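You operate a simulated robot arm through the tools that you are given. There is no shell and no other tool. Be economical: measure what you need, move in short steps, check, and stop when the job is done.

You are at the controls of a simulated two-armed robot. One attempt, no reset.

TASK
Close up: yellow ties into the tie cup, tube into the crate, gauge slide shut, reel brake on.
Fine: shut the pipe rack bar; hold the tube steady with one hand while the other lifts the ties out.

The check looks at the end state, three seconds after you hand in, the way a careful person would. Anything else that was tipped, shoved, dropped, spilled or broken makes it a failure.

THE ROBOT
Two 7-joint arms with two-finger parallel grippers on one trunk, on a base that drives. Base frame: it is fixed to the floor where the robot stands at the start and does not move with it; the origin is under the middle of the robot, x ahead of it, y to its left, z up; the surface under the hand at the start is at about z = 840. Units: mm, degrees, N and s.
The left shoulder is at the start at [50, 209, 1146], the right one opposite. With the tool pointing down near the work surface each hand reaches from about 280 to 920 mm from the robot's upright axis, wherever it stands, measured 20 degrees to its own side. Places, roughly: cage latch [300, 1200, 600]; cage lock switch [300, 1200, 500]; check button [600, -400, 1000]; dial of the blue bin [700, -200, 1200]; dial of the red bin [700, -500, 1200]; dial of the yellow bin [700, 100, 1200]; drag dial [700, 1200, 1200]; flag of the blue bin [700, -100, 1100]; flag of the red bin [700, -300, 1100]; flag of the yellow bin [700, 200, 1100]; gauge selector [700, 900, 1100]; gauge slide [500, 900, 900]; inside of the returns crate [500, 200, 800]; inside of the tie cup [400, -200, 800]; job dial [600, -300, 1000]; pipe off-cut (13x2x2 cm) [500, 600, 900]. Payload 4.4 kg a hand.
The tool frame of a hand sits at the grasp point between the pads (the TCP): z along the fingers, y along the line on which they close. The tips reach 23 mm beyond it. The gripper opens to 94 mm. The fingers are 38 mm wide and 10 mm thick; the gripper's body (54 by 96 mm) begins 39 mm behind the TCP.
Orientation is that of the tool frame in the base frame, as a unit quaternion [x, y, z, w]. With the fingers straight down and closing along the base's y, the tool's x points along the base's -x, its y along +y and its z along -z.

THE INTERFACE
- The arms move only by the tool play_rows. It takes "left_rows", "right_rows" or both (then of equal length, played together; a hand with none holds still); each is a list of rows, each a list of 7 numbers: the shift along the tool's x, y, z in mm, then the turn, a rotation vector about the tool's x, y, z in degrees, then the finger opening in mm, from 0 to 94. In form: [[tx, ty, tz, wx, wy, wz, hand], ...]. A call has 1 to 12 rows; each row is the pose to reach, as a shift and turn from the pose commanded when the call began, along the tool's axes at that moment. Rows are played at 5 a second. More than 50 mm and 8.6 degrees between two rows, or a gripper value outside its range, and nothing of the call is played. Where a pose cannot be reached the arm comes as near as it can. A force on the tool above 40 N (or 10 N above the force at the start of the call, whichever is more), or a blocked arm, ends the call early, and 0.2 s more pass. The fingers move at their own pace (about 108 mm/s each) and stop on an object; they squeeze with about 39 N. The grip force told is the motor's: it shows also when the fingers shut on nothing. Time passes only in rows, and 0.2 s behind the last, so rows that repeat a pose let the fingers close. The reply holds the time, the measured pose of the TCP, the force on the tool along the base axes, the opening and the grip force, in the units named above and with some noise, with the torque about the TCP (base axes, N m) and any sound that the robot's microphone picked up.
- Cameras (640 x 400 px; columns grow to the right, rows downward): "scene" is now at [146.5, 21.5, 1339.7]; the picture's right is [0.38, -0.93, 0.00], its down [-0.29, -0.12, -0.95] and it looks along [0.88, 0.36, -0.31] (base axes); focal length 214 px, centre (320, 200). "left" rides on the left gripper at [86, -16, -74] in its tool frame; the picture's right is [0.18, 0.98, 0.00], its down [-0.58, 0.11, -0.81] and it looks along [-0.79, 0.15, 0.59] (tool axes); focal length 243 px, centre (320, 200). "right" rides on the right gripper at [86, 16, -74] in its tool frame; the picture's right is [-0.18, 0.98, 0.00], its down [-0.58, -0.11, -0.81] and it looks along [-0.79, -0.15, 0.59] (tool axes); focal length 243 px, centre (320, 200).
- camera(camera): a new picture of that camera. No time passes.
- lift_body(by): slides the trunk up (or, below 0, down) by that many mm; the arms and the scene camera ride with it, the base frame stays. It gives what a move gives, with no picture.
- roll_base(legs): drives the robot by 1 to 6 legs, each [ahead, left, turn to the left] in mm, mm and degrees, along the robot's own axes; the way and the turn of a leg run together, so that a leg with both is an arc; at most 1500 mm and 180 degrees a leg. The arms and the cameras ride along, it lands a little off, and it stops where it bumps. It gives what a move gives.
- turn_head(pan, tilt): turns the head with the scene camera to pan (to the left, within 80 degrees either way) and tilt (down, from -29 to 69), counted from straight ahead of the robot. It gives what a move gives.
- pixel_to_xyz(camera, pixels): there is no depth. For up to 12 entries [column, row, z] of the newest picture of that camera ("zoom" is the newest enlarged one), the place [x, y] in the base frame at which the ray of that pixel passes the height z, good to about 2 mm, but the place of the scene camera against the robot may be out by one fixed shift of up to 25 mm in any direction. No time passes.
- enlarge(camera, box): a new picture of the part [left, top, right, bottom] of that camera's present view, enlarged. No time passes.
- close_job(): hands the job in; it is judged then, once.

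Keep the steps short. Do not move on a guess: measure, check each grasp and each placing, and mend mistakes. In all there are 80 turns and 58 pictures (those below and enlarged ones count). Leave the grippers open and the arms clear of the work at the hand-in unless told otherwise, and finish with a single line.

The tools are called after ">>>" by a JSON object that holds its "op" and its "data". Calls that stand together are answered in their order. play_rows: Moves the arms, as the interface text tells. Its arguments: {"type":"object","properties":{"left_rows":{"type":"array"},"right_rows":{"type":"array"}},"required":[]} The other tools are called the same way: lift_body (by) slides the trunk up or down; roll_base (legs) drives the base; turn_head (pan, tilt) turns the head that bears the scene camera; camera (camera) takes a picture; pixel_to_xyz (camera, pixels) gives the place at which the rays of pixels pass given heights; enlarge (camera, box) takes an enlarged picture of a part of a camera's view; close_job () hands the job in.

At the start:

```text
time_s: 0.0
left_tcp_pos: [359.8, 457.4, 1422.7]
left_ee_rot: [0.0, 1.0, 0.0, 0.0]
left_ft_force: [-0.6, -0.1, 0.1]
left_ft_torque: [0.01, 0.02, -0.02]
left_gripper_width: 94.1
left_gripper_force: 0.0
right_tcp_pos: [506.9, 57.4, 1453.8]
right_ee_rot: [0.0, 1.0, 0.0, 0.0]
right_ft_force: [0.4, 0.5, 0.7]
right_ft_torque: [-0.01, 0.02, 0.03]
right_gripper_width: 94.2
right_gripper_force: 0.0
trunk travel left (down, up): [-225.0, 338.0]
robot x, y, heading: [0.8, 0.1, 0.0]
head pan, tilt: [22.1, 18.1]
```

scene: 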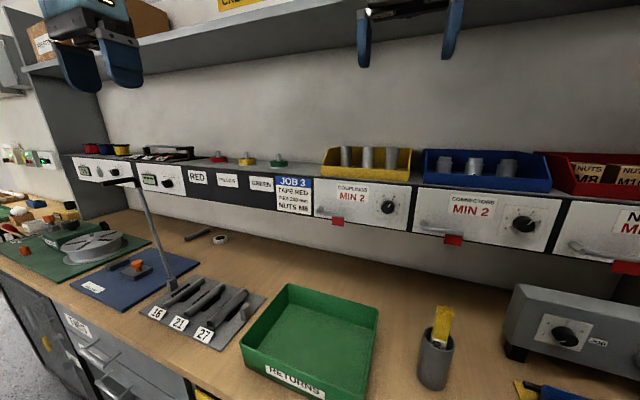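
right: 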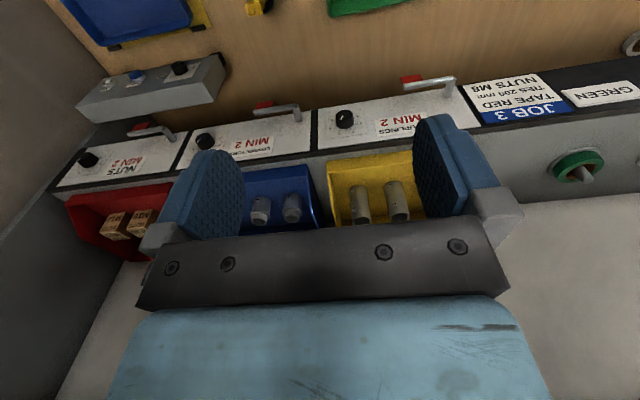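
left: 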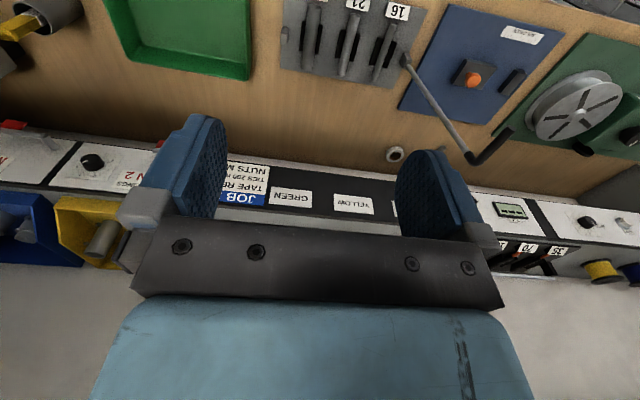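

I'll start by surveying the bench: first the right side, with the tube, ties and cup.

>>> {"op": "turn_head", "data": {"pan": -15, "tilt": 45}}

>>> {"op": "camera", "data": {"camera": "scene"}}

>>> {"op": "turn_head", "data": {"pan": 50, "tilt": 35}}

>>> {"op": "camera", "data": {"camera": "scene"}}

```text
time_s: 1.0
left_tcp_pos: [359.5, 457.1, 1422.2]
left_ee_rot: [-0.001, 1.0, 0.0, 0.0]
left_ft_force: [-0.6, -0.4, 0.1]
left_ft_torque: [-0.01, 0.01, 0.02]
left_gripper_width: 94.2
left_gripper_force: 0.0
right_tcp_pos: [508.3, 57.7, 1453.5]
right_ee_rot: [-0.001, 1.0, 0.0, 0.001]
right_ft_force: [-0.1, -0.2, 0.5]
right_ft_torque: [0.01, -0.01, 0.0]
right_gripper_width: 94.2
right_gripper_force: 0.0
trunk travel left (down, up): [-225.0, 338.0]
robot x, y, heading: [3.5, -0.3, 0.0]
head pan, tilt: [-15.0, 45.0]
```

```text
54 pictures are left
```

scene: 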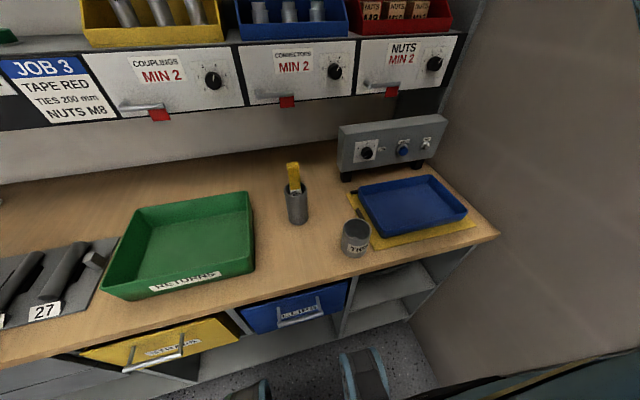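

```text
time_s: 2.4
left_tcp_pos: [359.5, 456.2, 1422.9]
left_ee_rot: [0.0, 1.0, -0.001, 0.0]
left_ft_force: [0.6, 0.9, -0.6]
left_ft_torque: [0.0, 0.0, 0.04]
left_gripper_width: 94.1
left_gripper_force: 0.2
right_tcp_pos: [508.2, 57.8, 1454.3]
right_ee_rot: [-0.001, 1.0, 0.0, 0.0]
right_ft_force: [-0.1, -0.9, 0.6]
right_ft_torque: [0.02, -0.03, -0.02]
right_gripper_width: 93.9
right_gripper_force: 0.0
trunk travel left (down, up): [-225.0, 338.0]
robot x, y, heading: [2.4, -0.7, 0.0]
head pan, tilt: [50.0, 35.0]
```

```text
53 pictures are left
```

scene: 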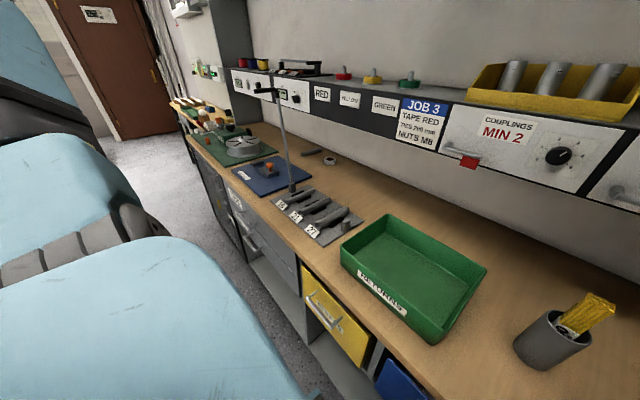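

Next I'll enlarge the middle area with the rack and bar, and the left area with the blue board and reel.

>>> {"op": "enlarge", "data": {"camera": "scene", "box": [220, 70, 380, 250]}}

>>> {"op": "enlarge", "data": {"camera": "left", "box": [270, 0, 640, 170]}}

>>> {"op": "enlarge", "data": {"camera": "scene", "box": [170, 60, 310, 200]}}

```text
2.22 times, centred on (300, 160) of scene
```

zoom: 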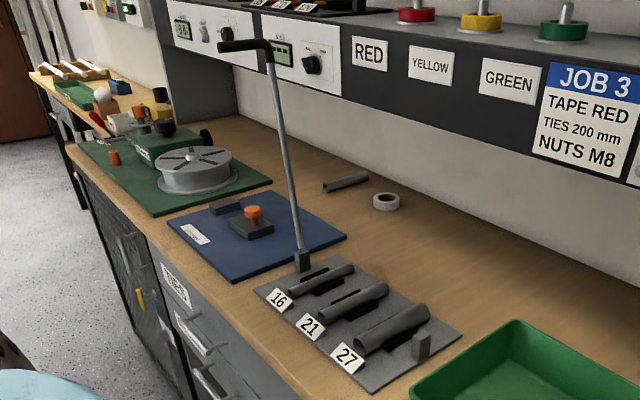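

```text
1.73 times, centred on (455, 85) of left
```

zoom: 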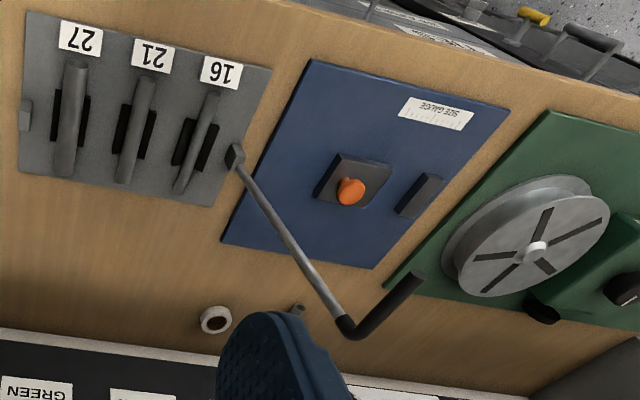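

```text
2.86 times, centred on (240, 130) of scene
```

zoom: 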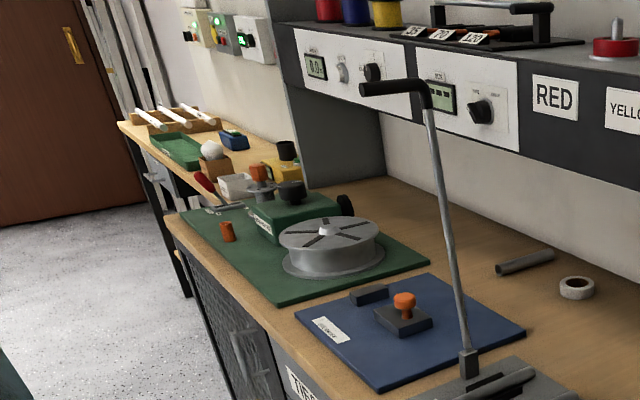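

I'll measure rough bench positions from the scene view: rack labels, rack posts, gauge parts, crate corners and tube base.

>>> {"op": "pixel_to_xyz", "data": {"camera": "scene", "pixels": [[545, 362, 840], [400, 343, 840], [340, 248, 840], [485, 275, 900], [390, 215, 900], [344, 225, 850], [293, 190, 850], [262, 93, 1150], [267, 168, 880], [239, 175, 860], [331, 160, 840], [310, 152, 850]]}}

>>> {"op": "pixel_to_xyz", "data": {"camera": "left", "pixels": [[285, 62, 850], [407, 90, 850], [397, 155, 840], [472, 78, 880], [513, 82, 870], [564, 101, 900], [35, 20, 930]]}}

```text
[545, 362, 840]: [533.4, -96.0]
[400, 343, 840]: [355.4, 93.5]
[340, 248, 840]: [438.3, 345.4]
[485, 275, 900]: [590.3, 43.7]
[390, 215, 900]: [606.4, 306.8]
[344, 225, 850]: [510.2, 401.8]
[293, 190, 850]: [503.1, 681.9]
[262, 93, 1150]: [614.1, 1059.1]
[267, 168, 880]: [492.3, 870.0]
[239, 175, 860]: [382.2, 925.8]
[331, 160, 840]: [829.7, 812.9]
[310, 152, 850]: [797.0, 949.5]
```

```text
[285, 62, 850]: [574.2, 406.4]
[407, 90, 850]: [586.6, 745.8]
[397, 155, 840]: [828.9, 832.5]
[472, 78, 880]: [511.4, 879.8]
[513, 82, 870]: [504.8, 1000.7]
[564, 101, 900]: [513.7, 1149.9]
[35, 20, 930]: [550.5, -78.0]
```

Next I'll move the right hand back, down and to the right so its camera gets a close look at the tube and ties.

>>> {"op": "play_rows", "data": {"right_rows": [[12, -16, 45, 0, 0, 0, 94], [24, -32, 90, 0, 0, 0, 94], [36, -48, 135, 0, 0, 0, 94], [48, -64, 180, 0, 0, 0, 94], [60, -80, 225, 0, 0, 0, 94], [72, -96, 270, 0, 0, 0, 94], [84, -112, 315, 0, 0, 0, 94], [96, -128, 350, 0, 0, 0, 94], [107, -143, 380, 0, 0, 0, 94]]}}

>>> {"op": "camera", "data": {"camera": "right"}}

>>> {"op": "turn_head", "data": {"pan": -10, "tilt": 45}}

>>> {"op": "enlarge", "data": {"camera": "scene", "box": [200, 120, 420, 280]}}

```text
time_s: 4.4
left_tcp_pos: [360.1, 455.5, 1422.5]
left_ee_rot: [0.0, 1.0, 0.0, 0.0]
left_ft_force: [0.5, 0.3, -0.1]
left_ft_torque: [0.04, -0.03, -0.03]
left_gripper_width: 93.8
left_gripper_force: 0.1
right_tcp_pos: [400.2, -86.4, 1074.0]
right_ee_rot: [0.0, 1.0, 0.001, 0.0]
right_ft_force: [0.3, -0.2, -0.1]
right_ft_torque: [0.01, 0.0, -0.02]
right_gripper_width: 94.2
right_gripper_force: 0.1
trunk travel left (down, up): [-225.0, 338.0]
robot x, y, heading: [1.1, -0.7, -0.1]
head pan, tilt: [50.0, 35.0]
```

```text
49 pictures are left
```

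right: 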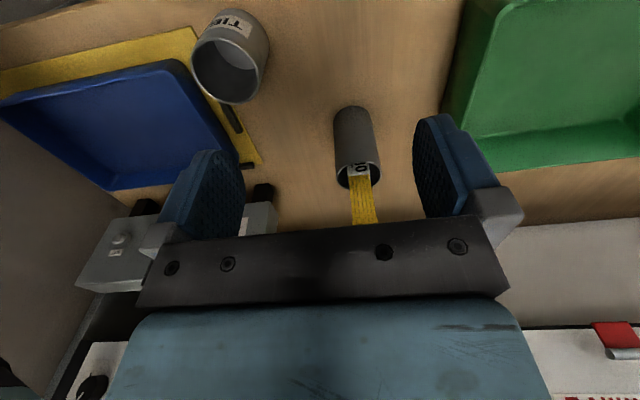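

```text
time_s: 5.7
left_tcp_pos: [360.4, 456.8, 1422.4]
left_ee_rot: [0.0, 1.0, 0.0, 0.0]
left_ft_force: [0.1, -0.4, -0.5]
left_ft_torque: [0.02, 0.06, -0.04]
left_gripper_width: 94.2
left_gripper_force: 0.1
right_tcp_pos: [400.8, -85.0, 1074.1]
right_ee_rot: [0.0, 1.0, 0.0, 0.0]
right_ft_force: [0.4, 1.2, -0.8]
right_ft_torque: [-0.04, -0.04, 0.02]
right_gripper_width: 94.2
right_gripper_force: 0.1
trunk travel left (down, up): [-225.0, 338.0]
robot x, y, heading: [-1.9, 2.4, 0.1]
head pan, tilt: [-10.0, 45.0]
```

```text
2.50 times, centred on (310, 200) of scene
```

zoom: 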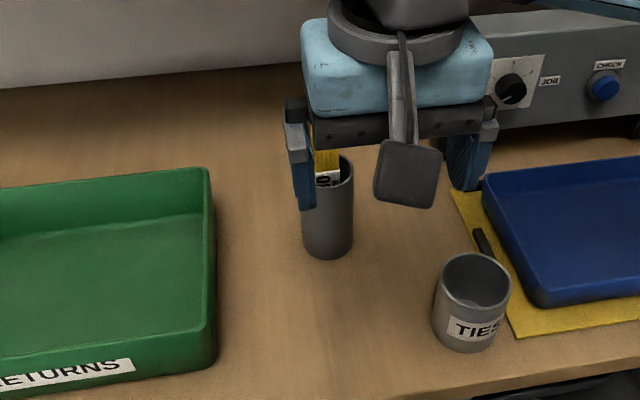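

I'll measure the tube base, rim, ties and cup from the hand camera, and check them against the scene zoom.

>>> {"op": "pixel_to_xyz", "data": {"camera": "right", "pixels": [[352, 107, 840], [335, 125, 840], [371, 122, 840], [358, 175, 930], [358, 175, 945], [337, 172, 940], [381, 170, 940], [365, 225, 1000], [194, 70, 920], [270, 60, 920], [230, 102, 920], [232, 68, 920]]}}

>>> {"op": "pixel_to_xyz", "data": {"camera": "zoom", "pixels": [[328, 245, 840], [301, 180, 940], [354, 180, 940], [327, 180, 940], [327, 125, 990], [438, 290, 920], [511, 290, 920], [474, 275, 920], [470, 340, 840], [217, 180, 900], [215, 370, 840]]}}

```text
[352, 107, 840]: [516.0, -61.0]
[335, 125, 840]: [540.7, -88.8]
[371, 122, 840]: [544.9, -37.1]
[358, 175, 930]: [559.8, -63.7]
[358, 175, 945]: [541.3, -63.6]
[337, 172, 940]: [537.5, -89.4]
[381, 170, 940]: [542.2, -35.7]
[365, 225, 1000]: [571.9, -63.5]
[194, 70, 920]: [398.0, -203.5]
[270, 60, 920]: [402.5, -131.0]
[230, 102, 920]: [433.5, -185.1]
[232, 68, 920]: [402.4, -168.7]
```

```text
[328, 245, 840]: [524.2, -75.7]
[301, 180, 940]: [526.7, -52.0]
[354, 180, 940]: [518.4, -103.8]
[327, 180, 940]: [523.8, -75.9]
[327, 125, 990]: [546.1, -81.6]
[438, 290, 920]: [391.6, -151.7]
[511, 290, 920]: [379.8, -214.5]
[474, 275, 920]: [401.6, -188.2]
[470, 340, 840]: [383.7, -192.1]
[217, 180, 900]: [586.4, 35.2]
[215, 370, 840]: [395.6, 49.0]
```

The tube stands at about (542, -63) with a radius of about 26 and its rim at z≈943. I'll turn the right hand 90° and move it to the right of the tube. That gives a side view and leaves room for the left hand later.

>>> {"op": "play_rows", "data": {"right_rows": [[-13, -9.5, 0, 0, 0, -8.2, 94], [-26, -19, 0, 0, 0, -16.4, 94], [-39, -28.5, 0, 0, 0, -24.6, 94], [-52, -38, 0, 0, 0, -32.8, 94], [-65, -47.5, 0, 0, 0, -41, 94], [-78, -57, 0, 0, 0, -49.2, 94], [-91, -66.5, 0, 0, 0, -57.4, 94], [-104, -76, 0, 0, 0, -65.6, 94], [-117, -85.5, 0, 0, 0, -73.8, 94], [-130, -95, 0, 0, 0, -82, 94], [-142, -105, 0, 0, 0, -90, 94]]}}

>>> {"op": "enlarge", "data": {"camera": "right", "box": [200, 60, 440, 230]}}

>>> {"op": "enlarge", "data": {"camera": "scene", "box": [260, 120, 420, 280]}}

```text
time_s: 8.1
left_tcp_pos: [363.4, 467.9, 1418.1]
left_ee_rot: [-0.001, 1.0, -0.004, -0.002]
left_ft_force: [-0.1, 0.1, -0.1]
left_ft_torque: [0.01, 0.01, 0.01]
left_gripper_width: 93.9
left_gripper_force: 0.0
right_tcp_pos: [546.7, -180.8, 1075.4]
right_ee_rot: [0.711, -0.704, 0.002, 0.005]
right_ft_force: [-0.2, 0.0, -0.1]
right_ft_torque: [0.01, 0.0, 0.0]
right_gripper_width: 94.0
right_gripper_force: 0.1
trunk travel left (down, up): [-225.0, 338.0]
robot x, y, heading: [-0.2, 2.2, 0.4]
head pan, tilt: [-10.0, 45.0]
```

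```text
2.35 times, centred on (320, 145) of right
```

zoom: 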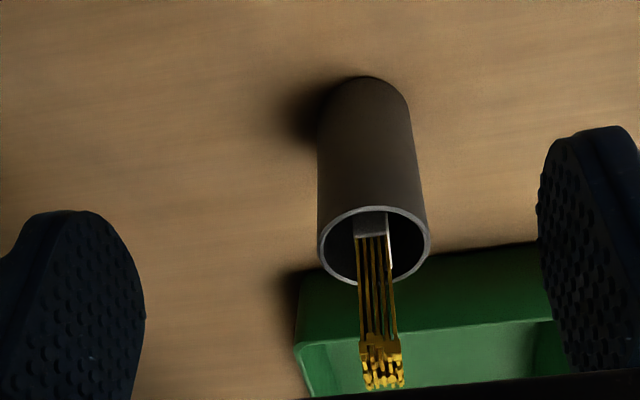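

```text
2.50 times, centred on (340, 200) of scene
```

zoom: 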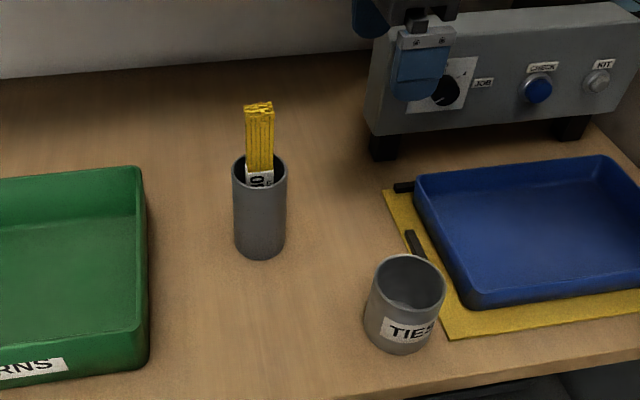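

>>> {"op": "pixel_to_xyz", "data": {"camera": "zoom", "pixels": [[259, 170, 943], [232, 172, 943], [287, 172, 943], [259, 107, 1000], [259, 107, 1015], [259, 107, 1030], [246, 107, 1015], [273, 107, 1015], [405, 276, 910], [367, 285, 910], [445, 283, 910], [400, 345, 840]]}}

>>> {"op": "camera", "data": {"camera": "right"}}

```text
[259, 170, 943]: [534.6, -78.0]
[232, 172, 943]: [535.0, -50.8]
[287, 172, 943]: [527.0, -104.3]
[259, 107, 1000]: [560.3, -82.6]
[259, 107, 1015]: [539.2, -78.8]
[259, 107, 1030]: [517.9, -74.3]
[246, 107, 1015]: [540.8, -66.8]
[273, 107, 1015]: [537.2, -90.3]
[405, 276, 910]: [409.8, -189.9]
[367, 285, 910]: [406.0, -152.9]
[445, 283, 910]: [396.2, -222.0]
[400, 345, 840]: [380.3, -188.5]
```

```text
45 pictures are left
```

right: 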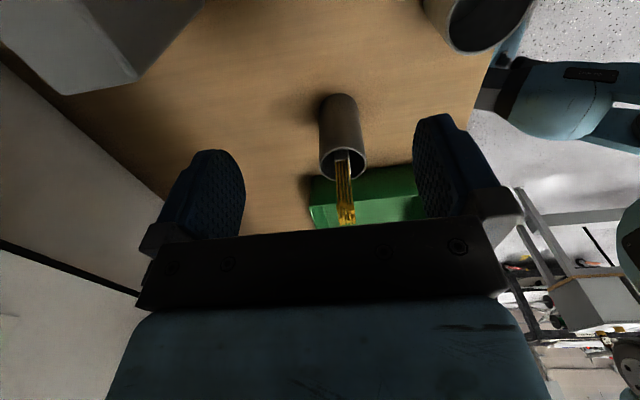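

>>> {"op": "pixel_to_xyz", "data": {"camera": "right", "pixels": [[343, 164, 943], [319, 160, 943], [367, 164, 943], [343, 148, 943], [345, 181, 943], [346, 222, 1005], [346, 222, 1015], [346, 222, 1025], [337, 218, 1015], [356, 218, 1015], [340, 94, 840], [500, 20, 840]]}}

```text
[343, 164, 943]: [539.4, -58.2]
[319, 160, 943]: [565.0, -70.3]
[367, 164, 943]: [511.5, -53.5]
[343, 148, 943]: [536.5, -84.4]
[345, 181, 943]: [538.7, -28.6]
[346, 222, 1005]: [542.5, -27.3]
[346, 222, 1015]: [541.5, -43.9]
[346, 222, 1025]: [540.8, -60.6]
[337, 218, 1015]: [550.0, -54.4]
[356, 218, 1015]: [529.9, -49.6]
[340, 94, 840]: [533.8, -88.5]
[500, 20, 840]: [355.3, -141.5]
```

Tube centre is (539, -60), r≈27. The ties run up to z≈1020, about 19 mm in x by 25 mm in y. The cup is near (407, -170). I'll bring the left hand over the near side of the tube, pitched 45° and yawed 30° right, so it can hold the tube from the robot's side below the right hand.

>>> {"op": "play_rows", "data": {"left_rows": [[-6.25, -35, 30.8, 0.98, -3.66, 2.37, 94], [-12.5, -70, 61.7, 1.96, -7.32, 4.74, 94], [-18.75, -105, 92.5, 2.94, -10.99, 7.1, 94], [-25, -140, 123.3, 3.92, -14.65, 9.47, 94], [-31.25, -175, 154, 4.9, -18.31, 11.84, 94], [-37.5, -210, 185, 5.88, -21.97, 14.21, 94], [-43.75, -245, 215.8, 6.87, -25.64, 16.58, 94], [-50, -280, 246.6, 7.85, -29.3, 18.95, 94], [-56.25, -315, 277.5, 8.83, -32.96, 21.3, 94], [-62.5, -350, 308.3, 9.81, -36.6, 23.7, 94], [-68.75, -385, 339, 10.8, -40.3, 26.05, 94], [-75, -420, 370, 11.77, -43.95, 28.42, 94]]}}

>>> {"op": "camera", "data": {"camera": "left"}}

>>> {"op": "camera", "data": {"camera": "scene"}}

```text
time_s: 10.7
left_tcp_pos: [443.7, 69.3, 1054.3]
left_ee_rot: [0.235, 0.892, -0.104, 0.371]
left_ft_force: [-0.4, -0.1, -0.6]
left_ft_torque: [0.0, 0.03, 0.01]
left_gripper_width: 93.9
left_gripper_force: 0.2
left hand out of reach, approached as far as the arm can: row 12
right_tcp_pos: [545.3, -181.4, 1075.1]
right_ee_rot: [0.71, -0.705, 0.001, 0.005]
right_ft_force: [-1.7, 1.0, -0.1]
right_ft_torque: [-0.01, -0.06, -0.02]
right_gripper_width: 93.8
right_gripper_force: 0.0
trunk travel left (down, up): [-225.0, 338.0]
robot x, y, heading: [-0.0, 0.0, 0.4]
head pan, tilt: [-10.0, 45.0]
```

```text
44 pictures are left
```

left: 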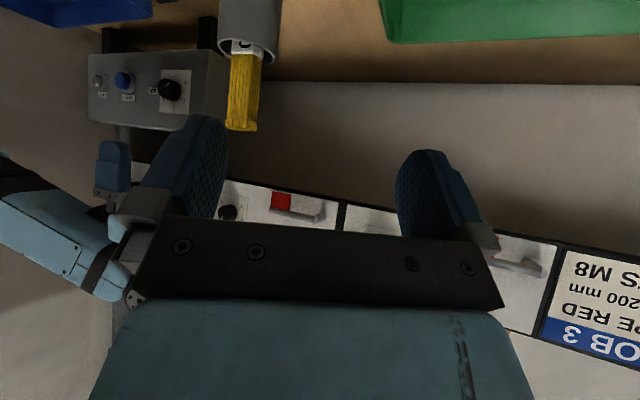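

```text
43 pictures are left
```

scene: 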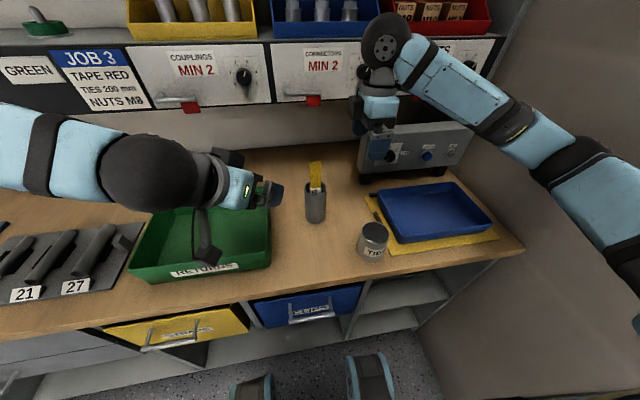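

Row 12 was just out of reach for the left arm. I'll drive the base back 100 and right 130 so the tube sits better between both arms.

>>> {"op": "roll_base", "data": {"legs": [[-100, -130, 0]]}}

```text
time_s: 11.5
left_tcp_pos: [434.7, 65.7, 1056.5]
left_ee_rot: [0.234, 0.893, -0.101, 0.372]
left_ft_force: [0.7, 0.5, 0.4]
left_ft_torque: [0.01, 0.02, 0.0]
left_gripper_width: 94.1
left_gripper_force: 0.0
right_tcp_pos: [538.2, -177.3, 1077.2]
right_ee_rot: [0.717, -0.697, 0.003, 0.001]
right_ft_force: [-0.1, 0.5, -0.1]
right_ft_torque: [0.0, 0.01, 0.01]
right_gripper_width: 94.0
right_gripper_force: 0.1
trunk travel left (down, up): [-225.0, 338.0]
robot x, y, heading: [-7.2, -2.3, 0.6]
head pan, tilt: [-10.0, 45.0]
stopped in leg 1: the robot was blocked; the commanded pose is now the measured one
```

The base was blocked almost at once, probably by the right elbow near the side wall. I'll try moving straight back only.

>>> {"op": "roll_base", "data": {"legs": [[-120, 0, 0]]}}

>>> {"op": "turn_head", "data": {"pan": -60, "tilt": 40}}

>>> {"op": "camera", "data": {"camera": "scene"}}

```text
time_s: 12.7
left_tcp_pos: [316.8, 65.1, 1054.7]
left_ee_rot: [0.234, 0.892, -0.102, 0.372]
left_ft_force: [0.0, 0.2, 0.1]
left_ft_torque: [-0.02, 0.0, 0.01]
left_gripper_width: 93.8
left_gripper_force: 0.0
right_tcp_pos: [419.3, -178.0, 1075.0]
right_ee_rot: [0.715, -0.699, 0.001, 0.004]
right_ft_force: [0.4, -0.1, 0.6]
right_ft_torque: [0.02, 0.04, 0.02]
right_gripper_width: 93.9
right_gripper_force: 0.0
trunk travel left (down, up): [-225.0, 338.0]
robot x, y, heading: [-119.2, -5.8, 0.5]
head pan, tilt: [-10.0, 45.0]
```

```text
time_s: 13.9
left_tcp_pos: [316.9, 64.9, 1055.5]
left_ee_rot: [0.234, 0.892, -0.102, 0.372]
left_ft_force: [-0.7, 0.8, -0.5]
left_ft_torque: [0.01, -0.01, 0.01]
left_gripper_width: 94.1
left_gripper_force: 0.2
right_tcp_pos: [418.3, -178.3, 1075.2]
right_ee_rot: [0.716, -0.698, 0.0, 0.003]
right_ft_force: [-0.6, 0.1, 0.1]
right_ft_torque: [0.03, -0.01, 0.02]
right_gripper_width: 93.9
right_gripper_force: 0.0
trunk travel left (down, up): [-225.0, 338.0]
robot x, y, heading: [-125.3, -8.1, 0.4]
head pan, tilt: [-60.0, 40.0]
```

```text
42 pictures are left
```

scene: 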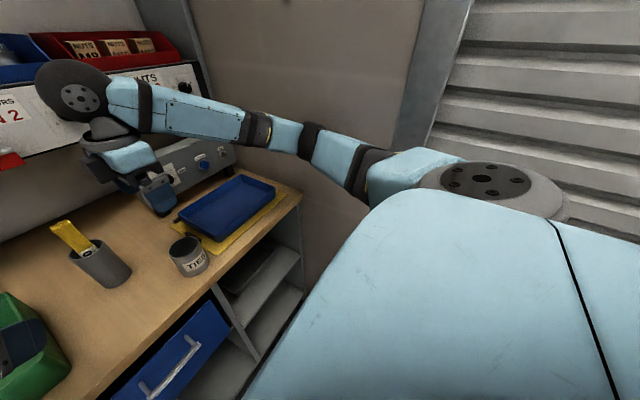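

The right elbow is close to the right wall, so I'll stay at this y. With more distance now, I'll try the left hand's pre-grasp at (447, -7, 999).

>>> {"op": "play_rows", "data": {"left_rows": [[-16, 0.6, 36, 0, 0, 0, 94], [-33, 1.3, 72, 0, 0, 0, 94], [-49, 2, 108, 0, 0, 0, 94], [-65, 2.6, 144, 0, 0, 0, 94]]}}

>>> {"op": "camera", "data": {"camera": "left"}}

```text
time_s: 14.9
left_tcp_pos: [431.5, 79.3, 1029.1]
left_ee_rot: [0.235, 0.892, -0.103, 0.372]
left_ft_force: [-0.1, 0.2, -0.1]
left_ft_torque: [0.0, -0.02, 0.02]
left_gripper_width: 94.1
left_gripper_force: 0.0
left hand out of reach, approached as far as the arm can: row 1, 2, 3, 4
right_tcp_pos: [419.1, -177.4, 1075.4]
right_ee_rot: [0.715, -0.699, 0.0, 0.002]
right_ft_force: [0.6, -0.6, -0.5]
right_ft_torque: [-0.01, -0.02, 0.0]
right_gripper_width: 93.9
right_gripper_force: 0.1
trunk travel left (down, up): [-225.0, 338.0]
robot x, y, heading: [-123.6, -5.8, 0.3]
head pan, tilt: [-60.0, 40.0]
```

```text
41 pictures are left
```

left: 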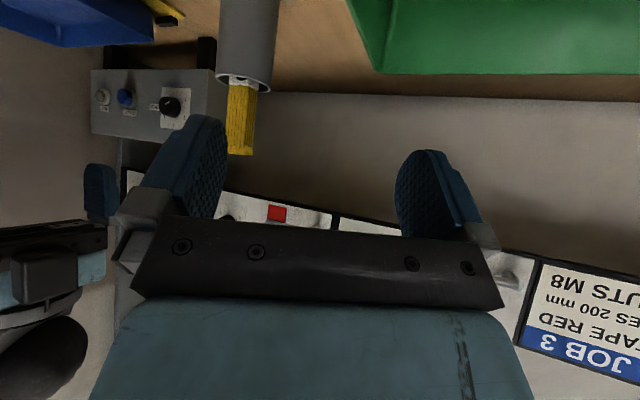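

The left hand is limited in how far it can go inward. I'll bring the right hand in and up, then turn the robot 15° right so the tube sits on the left arm's side.

>>> {"op": "play_rows", "data": {"right_rows": [[-27, 0, -25, 0, 0, 0, 94], [-54, 0, -50, 0, 0, 0, 94], [-81, 0, -75, 0, 0, 0, 94], [-110, 0, -75, 0, 0, 0, 94]], "left_rows": [[0, 0, -25, 0, 0, 0, 94], [0, 0, -50, 0, 0, 0, 94], [0, 0, -75, 0, 0, 0, 94], [0, 0, -75, 0, 0, 0, 94]]}}

>>> {"op": "roll_base", "data": {"legs": [[0, 0, -17]]}}

```text
time_s: 15.9
left_tcp_pos: [386.7, 97.8, 1083.7]
left_ee_rot: [0.235, 0.893, -0.099, 0.371]
left_ft_force: [-0.2, 0.6, -0.4]
left_ft_torque: [-0.05, 0.01, 0.01]
left_gripper_width: 93.9
left_gripper_force: 0.1
right_tcp_pos: [418.3, -71.6, 1146.3]
right_ee_rot: [0.714, -0.7, -0.002, 0.001]
right_ft_force: [0.7, -0.2, 0.7]
right_ft_torque: [-0.02, 0.01, -0.01]
right_gripper_width: 93.9
right_gripper_force: 0.0
trunk travel left (down, up): [-225.0, 338.0]
robot x, y, heading: [-123.5, -1.2, 0.6]
head pan, tilt: [-60.0, 40.0]
```

```text
time_s: 17.3
left_tcp_pos: [402.4, -38.3, 1079.8]
left_ee_rot: [0.359, 0.85, -0.161, 0.351]
left_ft_force: [0.4, 0.7, 0.0]
left_ft_torque: [0.01, -0.02, -0.02]
left_gripper_width: 93.9
left_gripper_force: 0.0
right_tcp_pos: [383.9, -200.1, 1143.4]
right_ee_rot: [-0.613, 0.79, -0.001, -0.011]
right_ft_force: [0.9, -0.6, -0.5]
right_ft_torque: [0.03, -0.01, -0.02]
right_gripper_width: 94.2
right_gripper_force: 0.0
trunk travel left (down, up): [-225.0, 338.0]
robot x, y, heading: [-125.1, -4.2, -16.4]
head pan, tilt: [-60.0, 40.0]
```

The turn worked. Next the left hand goes to the pre-grasp with yaw -25° and pitch 45°, 120 mm back from the tube along the fingers.

>>> {"op": "play_rows", "data": {"left_rows": [[12, 13, 23, -3.7, 0, -3.7, 94], [24, 26.5, 46, -7.4, 0, -7.4, 94], [35, 40, 69, -11.1, 0, -11.1, 94], [47.2, 53.1, 91.4, -14.85, 0, -14.85, 94]]}}

>>> {"op": "camera", "data": {"camera": "left"}}

```text
time_s: 18.3
left_tcp_pos: [458.3, -27.7, 988.2]
left_ee_rot: [0.197, 0.902, -0.091, 0.373]
left_ft_force: [-0.5, 0.3, -1.1]
left_ft_torque: [-0.02, -0.05, 0.02]
left_gripper_width: 94.2
left_gripper_force: 0.1
right_tcp_pos: [378.4, -196.3, 1146.6]
right_ee_rot: [-0.617, 0.787, 0.0, -0.007]
right_ft_force: [0.0, -1.0, 0.3]
right_ft_torque: [-0.01, 0.01, 0.0]
right_gripper_width: 94.2
right_gripper_force: 0.0
trunk travel left (down, up): [-225.0, 338.0]
robot x, y, heading: [-124.1, -8.4, -16.3]
head pan, tilt: [-60.0, 40.0]
```

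```text
40 pictures are left
```

left: 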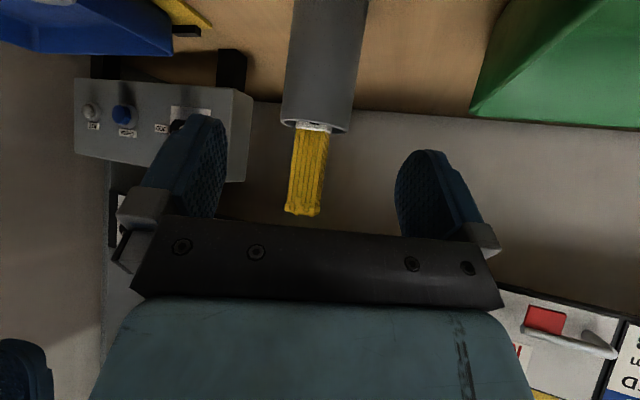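

I'm at pre-grasp, with the tube rim seen around (316,122). I'll verify the tube position from this camera.

>>> {"op": "pixel_to_xyz", "data": {"camera": "left", "pixels": [[282, 122, 943], [350, 128, 943], [316, 125, 943], [316, 134, 943], [304, 214, 1020], [288, 208, 1020], [320, 212, 1020], [288, 60, 900], [363, 60, 900]]}}

```text
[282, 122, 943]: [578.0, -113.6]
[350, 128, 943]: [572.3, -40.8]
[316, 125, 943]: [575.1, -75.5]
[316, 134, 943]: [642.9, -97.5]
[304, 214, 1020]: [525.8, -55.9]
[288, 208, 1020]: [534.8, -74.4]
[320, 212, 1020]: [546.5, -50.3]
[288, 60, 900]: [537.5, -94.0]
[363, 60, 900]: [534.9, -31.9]
```

The tube is confirmed at (538, -62). To keep the palm off the rim I'll grip with the TCP at z≈912 and the tube 12 mm ahead of it. I'll slide in along the fingers, still open.

>>> {"op": "play_rows", "data": {"left_rows": [[0, 1, 35, 0, 0, 0, 94], [0, 2, 70, 0, 0, 0, 94], [0.8, 2.9, 90, 0, 0, 0, 94], [0.8, 2.9, 106, 0, 0, 0, 94]]}}

>>> {"op": "turn_head", "data": {"pan": 0, "tilt": 40}}

>>> {"op": "camera", "data": {"camera": "left"}}

>>> {"op": "camera", "data": {"camera": "scene"}}

```text
time_s: 19.3
left_tcp_pos: [522.4, -5.2, 944.7]
left_ee_rot: [0.198, 0.902, -0.092, 0.373]
left_ft_force: [-0.2, 0.4, -0.3]
left_ft_torque: [-0.01, 0.0, -0.01]
left_gripper_width: 94.1
left_gripper_force: 0.1
left hand out of reach, approached as far as the arm can: row 1, 2, 3, 4
right_tcp_pos: [377.1, -196.7, 1146.1]
right_ee_rot: [-0.617, 0.787, -0.001, -0.006]
right_ft_force: [0.1, -0.6, -0.6]
right_ft_torque: [-0.01, 0.01, 0.01]
right_gripper_width: 93.9
right_gripper_force: 0.1
trunk travel left (down, up): [-225.0, 338.0]
robot x, y, heading: [-120.8, -3.4, -16.2]
head pan, tilt: [-60.0, 40.0]
```

```text
time_s: 20.6
left_tcp_pos: [522.4, -4.4, 944.8]
left_ee_rot: [0.198, 0.902, -0.092, 0.373]
left_ft_force: [0.7, 0.7, 0.0]
left_ft_torque: [-0.04, 0.01, -0.02]
left_gripper_width: 94.0
left_gripper_force: 0.1
right_tcp_pos: [377.5, -196.9, 1147.4]
right_ee_rot: [-0.617, 0.787, -0.001, -0.006]
right_ft_force: [0.1, 0.2, -0.2]
right_ft_torque: [0.0, 0.0, -0.01]
right_gripper_width: 94.0
right_gripper_force: 0.0
trunk travel left (down, up): [-225.0, 338.0]
robot x, y, heading: [-117.1, -7.8, -16.2]
head pan, tilt: [0.0, 40.0]
```

```text
39 pictures are left
```

left: 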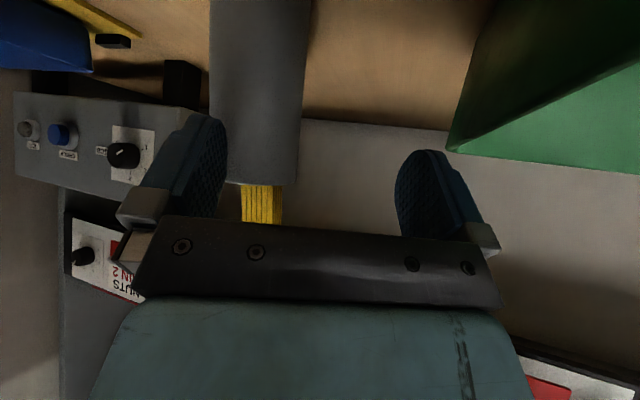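

```text
38 pictures are left
```

scene: 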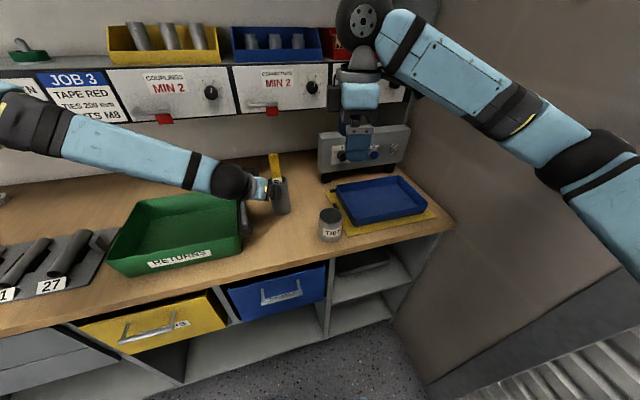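

The left hand stopped at its inward limit (y≈-5), close beside the tube but not touching it. I'll back it out along the fingers and turn the robot another 14° right.

>>> {"op": "play_rows", "data": {"left_rows": [[0, 0, -40, 0, 0, 0, 94], [0, 0, -80, 0, 0, 0, 94], [0, 0, -125, 0, 0, 0, 94]]}}

>>> {"op": "roll_base", "data": {"legs": [[0, 0, -14]]}}

```text
time_s: 21.4
left_tcp_pos: [440.5, 34.5, 1030.6]
left_ee_rot: [0.198, 0.902, -0.091, 0.373]
left_ft_force: [0.0, -0.1, 0.0]
left_ft_torque: [-0.03, 0.01, -0.02]
left_gripper_width: 94.0
left_gripper_force: 0.0
right_tcp_pos: [377.4, -197.0, 1146.8]
right_ee_rot: [-0.617, 0.787, 0.0, -0.006]
right_ft_force: [0.6, -0.7, -0.2]
right_ft_torque: [-0.01, -0.05, -0.01]
right_gripper_width: 93.7
right_gripper_force: 0.0
trunk travel left (down, up): [-225.0, 338.0]
robot x, y, heading: [-120.4, -4.9, -16.4]
head pan, tilt: [0.0, 40.0]
```

```text
time_s: 22.4
left_tcp_pos: [440.1, 2.2, 1035.9]
left_ee_rot: [0.228, 0.894, -0.103, 0.373]
left_ft_force: [-0.5, 0.3, -0.1]
left_ft_torque: [-0.01, 0.02, 0.0]
left_gripper_width: 94.1
left_gripper_force: 0.1
right_tcp_pos: [357.3, -202.5, 1151.4]
right_ee_rot: [-0.608, 0.794, -0.004, -0.005]
right_ft_force: [0.5, -0.1, -0.3]
right_ft_torque: [-0.01, -0.02, 0.0]
right_gripper_width: 94.0
right_gripper_force: 0.0
trunk travel left (down, up): [-225.0, 338.0]
robot x, y, heading: [-119.5, -0.6, -19.8]
head pan, tilt: [0.0, 40.0]
stopped in leg 1: the robot was blocked; the commanded pose is now the measured one
```

Blocked again at -19.8°. I'll look at the right elbow to see what it touches.

>>> {"op": "turn_head", "data": {"pan": -60, "tilt": 30}}

>>> {"op": "camera", "data": {"camera": "scene"}}

```text
time_s: 23.7
left_tcp_pos: [441.4, 2.2, 1031.1]
left_ee_rot: [0.23, 0.893, -0.106, 0.372]
left_ft_force: [1.0, 0.4, -0.8]
left_ft_torque: [0.03, 0.0, 0.0]
left_gripper_width: 94.0
left_gripper_force: 0.1
right_tcp_pos: [358.6, -203.0, 1149.1]
right_ee_rot: [-0.605, 0.796, -0.004, -0.007]
right_ft_force: [0.4, -0.3, -0.1]
right_ft_torque: [-0.02, 0.01, -0.05]
right_gripper_width: 94.1
right_gripper_force: 0.1
trunk travel left (down, up): [-225.0, 338.0]
robot x, y, heading: [-121.0, -4.6, -20.4]
head pan, tilt: [-60.0, 30.0]
```

```text
37 pictures are left
```

scene: 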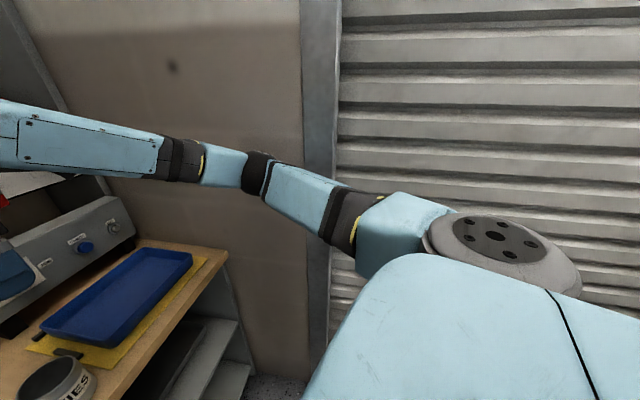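

The right elbow is by the wall's front edge. I'll back straight off 110 mm and then turn another 12° right.

>>> {"op": "roll_base", "data": {"legs": [[-110, 0, 0], [0, 0, -12]]}}

```text
time_s: 25.7
left_tcp_pos: [330.0, -61.6, 1035.4]
left_ee_rot: [0.31, 0.869, -0.135, 0.361]
left_ft_force: [-0.7, -0.1, 0.9]
left_ft_torque: [0.01, 0.01, -0.01]
left_gripper_width: 93.8
left_gripper_force: 0.0
right_tcp_pos: [210.7, -236.8, 1149.7]
right_ee_rot: [-0.541, 0.841, -0.003, -0.003]
right_ft_force: [-0.2, 0.4, 0.8]
right_ft_torque: [0.0, 0.0, -0.02]
right_gripper_width: 93.8
right_gripper_force: 0.0
trunk travel left (down, up): [-225.0, 338.0]
robot x, y, heading: [-219.1, 43.3, -30.6]
head pan, tilt: [-60.0, 30.0]
stopped in leg 2: the robot was blocked; the commanded pose is now the measured one
```

Heading is -30.6° and the tube is now about 23° to the robot's left. I'll move the left hand to a pre-grasp, keeping yaw -39°.

>>> {"op": "play_rows", "data": {"left_rows": [[-5, 33, 21, 0, 0, 0, 94], [-10, 66, 41, 0, 0, 0, 94], [-15, 99, 62, 0, 0, 0, 94], [-19, 131.7, 82.7, 0, 0, 0, 94]]}}

>>> {"op": "camera", "data": {"camera": "left"}}

```text
time_s: 26.7
left_tcp_pos: [469.5, -8.3, 983.3]
left_ee_rot: [0.311, 0.869, -0.136, 0.361]
left_ft_force: [-0.3, 0.5, -0.3]
left_ft_torque: [0.0, -0.05, 0.05]
left_gripper_width: 94.1
left_gripper_force: 0.1
right_tcp_pos: [211.8, -238.2, 1148.3]
right_ee_rot: [-0.538, 0.843, -0.003, -0.006]
right_ft_force: [0.5, 0.4, -0.7]
right_ft_torque: [0.0, 0.0, 0.03]
right_gripper_width: 94.1
right_gripper_force: 0.2
trunk travel left (down, up): [-225.0, 338.0]
robot x, y, heading: [-221.5, 40.6, -30.8]
head pan, tilt: [-60.0, 30.0]
```

```text
36 pictures are left
```

left: 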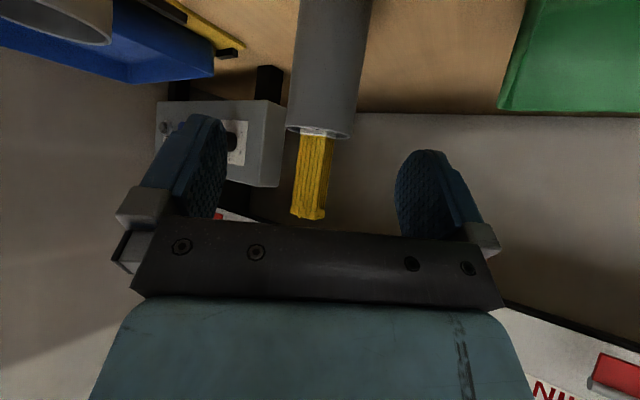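

>>> {"op": "pixel_to_xyz", "data": {"camera": "left", "pixels": [[293, 60, 900], [367, 60, 900], [330, 60, 900], [290, 110, 930], [355, 110, 930]]}}

```text
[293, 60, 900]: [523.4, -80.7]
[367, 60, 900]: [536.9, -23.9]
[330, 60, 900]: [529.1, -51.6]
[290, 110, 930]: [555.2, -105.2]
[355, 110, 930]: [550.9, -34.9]
```

The tube is centred to within 3 mm. I'll slide in along the fingers, still open.

>>> {"op": "play_rows", "data": {"left_rows": [[-1, 1, 35, 0, 0, 0, 94], [-2, 2.5, 65, 0, 0, 0, 94], [-2.9, 2.9, 88, 0, 0, 0, 94], [-2.9, 2.9, 103, 0, 0, 0, 94]]}}

>>> {"op": "camera", "data": {"camera": "left"}}

```text
time_s: 27.7
left_tcp_pos: [528.7, -54.0, 917.0]
left_ee_rot: [0.31, 0.868, -0.137, 0.362]
left_ft_force: [-0.5, 0.4, 0.2]
left_ft_torque: [-0.01, -0.01, 0.01]
left_gripper_width: 93.9
left_gripper_force: 0.1
right_tcp_pos: [211.3, -238.7, 1147.6]
right_ee_rot: [-0.539, 0.842, -0.001, -0.005]
right_ft_force: [-0.6, -0.7, -0.2]
right_ft_torque: [-0.02, 0.02, -0.01]
right_gripper_width: 94.0
right_gripper_force: 0.1
trunk travel left (down, up): [-225.0, 338.0]
robot x, y, heading: [-219.7, 40.6, -30.6]
head pan, tilt: [-60.0, 30.0]
```

```text
35 pictures are left
```

left: 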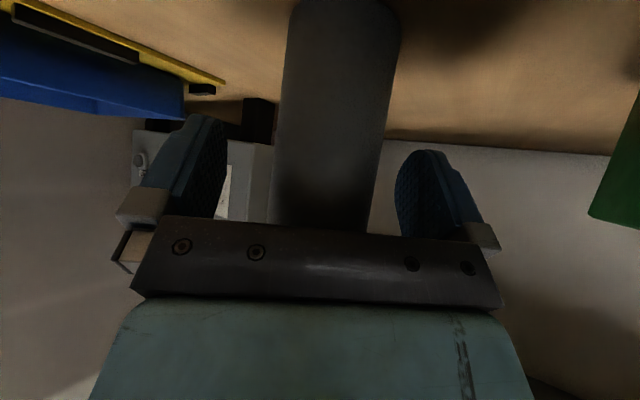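

The tube sits between the fingers, about 4 mm toward the left finger. I'll centre on it and close gently.

>>> {"op": "play_rows", "data": {"left_rows": [[0, 4, 2, 0, 0, 0, 75], [0, 4, 2, 0, 0, 0, 60], [0, 4, 2, 0, 0, 0, 50], [0, 4, 2, 0, 0, 0, 45], [0, 4, 2, 0, 0, 0, 45]]}}

>>> {"op": "turn_head", "data": {"pan": 20, "tilt": 35}}

>>> {"op": "camera", "data": {"camera": "scene"}}

```text
time_s: 28.9
left_tcp_pos: [531.6, -51.5, 914.9]
left_ee_rot: [0.31, 0.869, -0.136, 0.362]
left_ft_force: [0.6, -0.3, 0.7]
left_ft_torque: [-0.01, -0.02, -0.01]
left_gripper_width: 52.4
left_gripper_force: 38.4
right_tcp_pos: [212.4, -237.9, 1147.2]
right_ee_rot: [-0.539, 0.842, -0.002, -0.005]
right_ft_force: [0.3, 0.9, -0.7]
right_ft_torque: [0.0, -0.01, -0.04]
right_gripper_width: 94.1
right_gripper_force: 0.1
trunk travel left (down, up): [-225.0, 338.0]
robot x, y, heading: [-219.3, 44.8, -30.5]
head pan, tilt: [-60.0, 30.0]
```

```text
time_s: 30.5
left_tcp_pos: [531.8, -52.2, 917.0]
left_ee_rot: [0.31, 0.869, -0.136, 0.361]
left_ft_force: [0.1, 0.3, -0.1]
left_ft_torque: [0.03, 0.01, -0.04]
left_gripper_width: 52.4
left_gripper_force: 38.4
right_tcp_pos: [210.9, -238.5, 1147.7]
right_ee_rot: [-0.539, 0.842, -0.002, -0.004]
right_ft_force: [-1.0, 0.2, -0.7]
right_ft_torque: [-0.02, 0.05, 0.0]
right_gripper_width: 93.5
right_gripper_force: 0.1
trunk travel left (down, up): [-225.0, 338.0]
robot x, y, heading: [-219.7, 42.0, -30.7]
head pan, tilt: [20.0, 35.0]
```

```text
34 pictures are left
```

scene: 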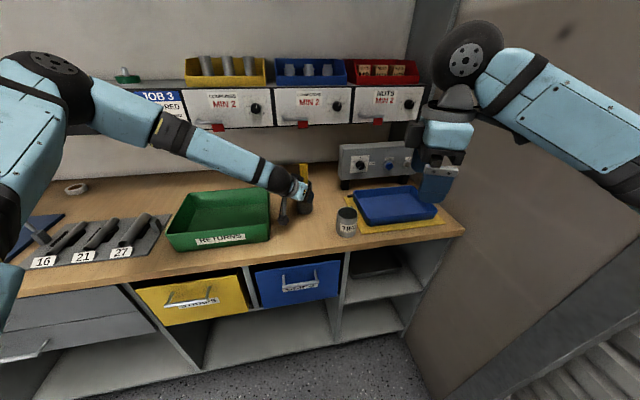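

The tube is held (52.4 mm, 38 N). Now the right hand goes above the ties via the right side, turning to close along x.

>>> {"op": "play_rows", "data": {"right_rows": [[-24, -38, -2, 0, 0, -4.1, 94], [-49, -76, -4, 0, 0, -8.2, 94], [-73, -114, -6, 0, 0, -12.4, 94], [-97, -153, -8, 0, 0, -16.5, 80], [-122, -191, -10, 0, 0, -20.6, 60], [-146, -229, -12, 0, 0, -24.8, 44], [-184, -228, -10, 0, 0, -24.8, 44], [-222, -228, -5, 0, 0, -24.8, 44], [-260, -227, 0, 0, 0, -24.8, 44], [-296, -226.4, 8, 0, 0, -24.8, 44]]}}

>>> {"op": "camera", "data": {"camera": "right"}}

>>> {"op": "enlarge", "data": {"camera": "scene", "box": [220, 90, 380, 250]}}

```text
time_s: 32.7
left_tcp_pos: [530.1, -61.6, 916.1]
left_ee_rot: [0.313, 0.869, -0.131, 0.36]
left_ft_force: [0.3, -0.1, -1.5]
left_ft_torque: [-0.01, 0.02, 0.02]
left_gripper_width: 52.3
left_gripper_force: 38.7
right_tcp_pos: [476.1, -191.7, 1146.5]
right_ee_rot: [-0.706, 0.709, 0.003, 0.001]
right_ft_force: [0.4, 0.8, 0.2]
right_ft_torque: [-0.01, 0.01, -0.01]
right_gripper_width: 43.8
right_gripper_force: 0.2
right hand out of reach, approached as far as the arm can: row 6, 7, 8, 9, 10
trunk travel left (down, up): [-225.0, 338.0]
robot x, y, heading: [-219.5, 42.3, -30.6]
head pan, tilt: [20.0, 35.0]
```

```text
33 pictures are left
```

right: 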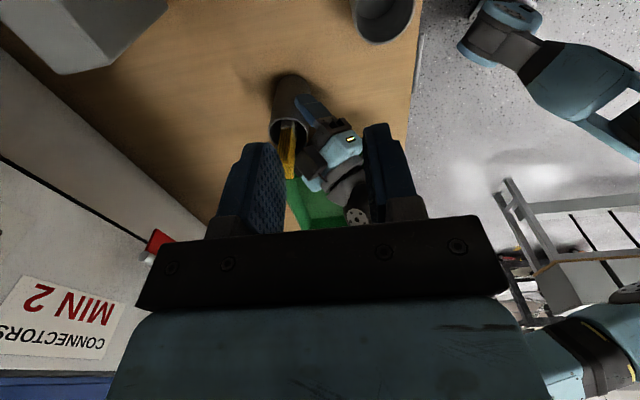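

```text
2.50 times, centred on (300, 170) of scene
```

zoom: 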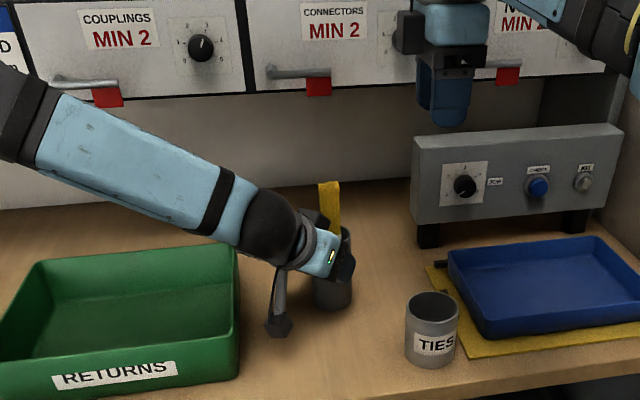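

The right arm stops short at that outward wrist turn. I'll turn its wrist toward its natural direction, with the camera toward the robot and slightly right. Closing roughly along y, it can reach further inward.

>>> {"op": "play_rows", "data": {"right_rows": [[0, 0, 0, 0, 0, 8, 60], [0, 0, 0, 0, 0, 16, 60], [0, 0, 0, 0, 0, 24, 60], [-10, -4, 0, 0, 0, 32, 60], [-25, -10, 0, 0, 0, 40, 60], [-40, -16, 0, 0, 0, 48, 60], [-55, -22, 0, 0, 0, 56, 60], [-70, -30, 2, 0, 0, 63, 60], [-86, -37, 4, 0, 0, 70, 60], [-102, -44, 6, 0, 0, 70, 60]]}}

>>> {"op": "camera", "data": {"camera": "right"}}

```text
time_s: 34.9
left_tcp_pos: [531.8, -59.1, 916.3]
left_ee_rot: [0.312, 0.869, -0.131, 0.361]
left_ft_force: [-0.6, 0.4, -0.5]
left_ft_torque: [0.02, -0.01, -0.03]
left_gripper_width: 52.2
left_gripper_force: 39.2
right_tcp_pos: [466.0, -152.1, 1149.0]
right_ee_rot: [-0.172, 0.985, 0.002, -0.001]
right_ft_force: [0.1, -0.3, -0.2]
right_ft_torque: [-0.04, 0.02, 0.01]
right_gripper_width: 59.6
right_gripper_force: 0.0
right hand out of reach, approached as far as the arm can: row 4, 5, 6, 7, 8, 9, 10
trunk travel left (down, up): [-225.0, 338.0]
robot x, y, heading: [-217.0, 44.6, -30.7]
head pan, tilt: [20.0, 35.0]
```

```text
31 pictures are left
```

right: 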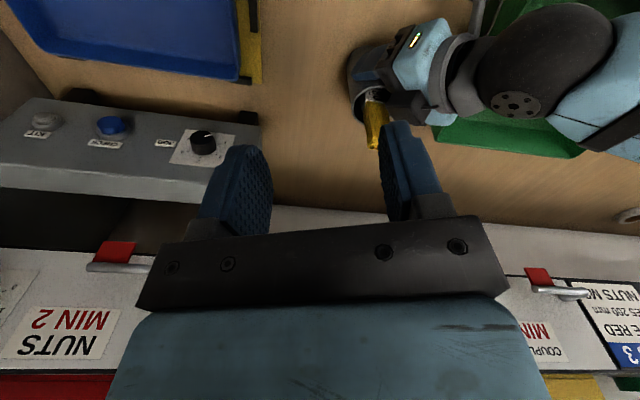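

Both arms run out inward at this heading. The left hand has spare reach if it is yawed further right, so I'll release the tube, back out, turn the robot about 12.5° left and regrip with more yaw.

>>> {"op": "play_rows", "data": {"left_rows": [[0, 0, 0, 0, 0, 0, 70], [0, 0, 0, 0, 0, 0, 94], [0, 0, 0, 0, 0, 0, 94], [0, 0, -40, 0, 0, 0, 94], [0, 0, -80, 0, 0, 0, 94], [0, 0, -120, 0, 0, 0, 94]]}}

>>> {"op": "roll_base", "data": {"legs": [[0, 0, 12.5]]}}

```text
time_s: 36.3
left_tcp_pos: [464.4, -5.5, 1001.1]
left_ee_rot: [0.314, 0.869, -0.132, 0.36]
left_ft_force: [-0.1, 0.5, 0.4]
left_ft_torque: [0.02, -0.01, 0.02]
left_gripper_width: 94.0
left_gripper_force: 0.0
right_tcp_pos: [465.6, -153.1, 1150.0]
right_ee_rot: [-0.172, 0.985, 0.002, 0.0]
right_ft_force: [-0.2, -0.4, 0.4]
right_ft_torque: [-0.01, 0.01, 0.0]
right_gripper_width: 60.4
right_gripper_force: 0.0
trunk travel left (down, up): [-225.0, 338.0]
robot x, y, heading: [-218.6, 40.4, -30.7]
head pan, tilt: [20.0, 35.0]
```

```text
time_s: 37.5
left_tcp_pos: [458.5, 144.1, 1000.6]
left_ee_rot: [0.216, 0.898, -0.09, 0.372]
left_ft_force: [-0.9, 0.6, -0.5]
left_ft_torque: [0.02, 0.0, 0.01]
left_gripper_width: 94.1
left_gripper_force: 0.0
right_tcp_pos: [493.3, 1.6, 1148.7]
right_ee_rot: [-0.279, 0.96, 0.003, -0.001]
right_ft_force: [1.0, 0.1, 0.3]
right_ft_torque: [0.0, 0.01, 0.01]
right_gripper_width: 59.9
right_gripper_force: 0.1
trunk travel left (down, up): [-225.0, 338.0]
robot x, y, heading: [-219.6, 39.8, -18.5]
head pan, tilt: [20.0, 35.0]
```

Heading is now -18.5°. The left hand goes to its pre-grasp with yaw -48°, and the right hand moves to the right side of the ties to test its reach.

>>> {"op": "play_rows", "data": {"left_rows": [[0, 0, 0, 0, 0, 0, 94], [0, 0, 0, 0, 0, 0, 94], [-13, -29, 16, 3.7, 0, 3.7, 94], [-27, -58, 32, 7.4, 0, 7.4, 94], [-40, -87, 48, 11.1, 0, 11.1, 94], [-53.5, -115.6, 64.9, 14.85, 0, 14.85, 94]], "right_rows": [[8, -25, -5, 0, 0, 3.1, 60], [16, -50, -10, 0, 0, 6.2, 60], [24, -75, -15, 0, 0, 9.3, 60], [31.9, -100.6, -20, 0, 0, 12.4, 60], [31.9, -100.6, -20, 0, 0, 12.4, 60], [31.9, -100.6, -20, 0, 0, 12.4, 60]]}}

>>> {"op": "camera", "data": {"camera": "left"}}

>>> {"op": "camera", "data": {"camera": "right"}}

```text
time_s: 38.9
left_tcp_pos: [484.7, 6.7, 989.2]
left_ee_rot: [0.375, 0.844, -0.155, 0.349]
left_ft_force: [-0.3, 0.0, 0.6]
left_ft_torque: [-0.01, 0.0, 0.04]
left_gripper_width: 94.2
left_gripper_force: 0.0
right_tcp_pos: [521.0, -104.9, 1167.3]
right_ee_rot: [-0.173, 0.985, 0.002, -0.001]
right_ft_force: [-0.2, 0.8, 0.0]
right_ft_torque: [0.0, -0.01, -0.05]
right_gripper_width: 59.9
right_gripper_force: 0.1
trunk travel left (down, up): [-225.0, 338.0]
robot x, y, heading: [-221.0, 43.2, -18.2]
head pan, tilt: [20.0, 35.0]
```

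```text
30 pictures are left
```

left: 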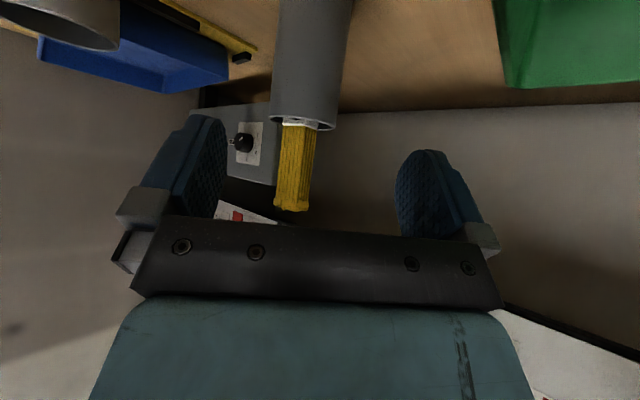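

```text
29 pictures are left
```

right: 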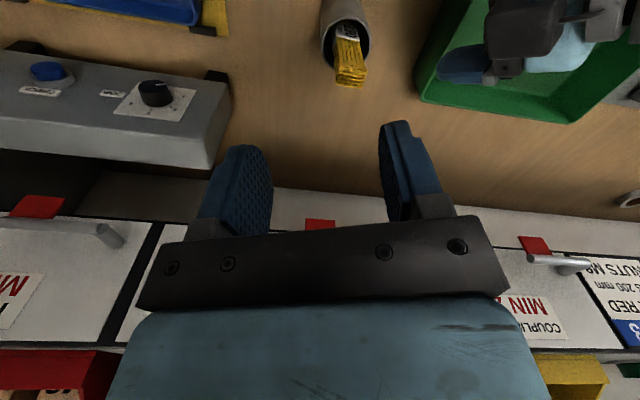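

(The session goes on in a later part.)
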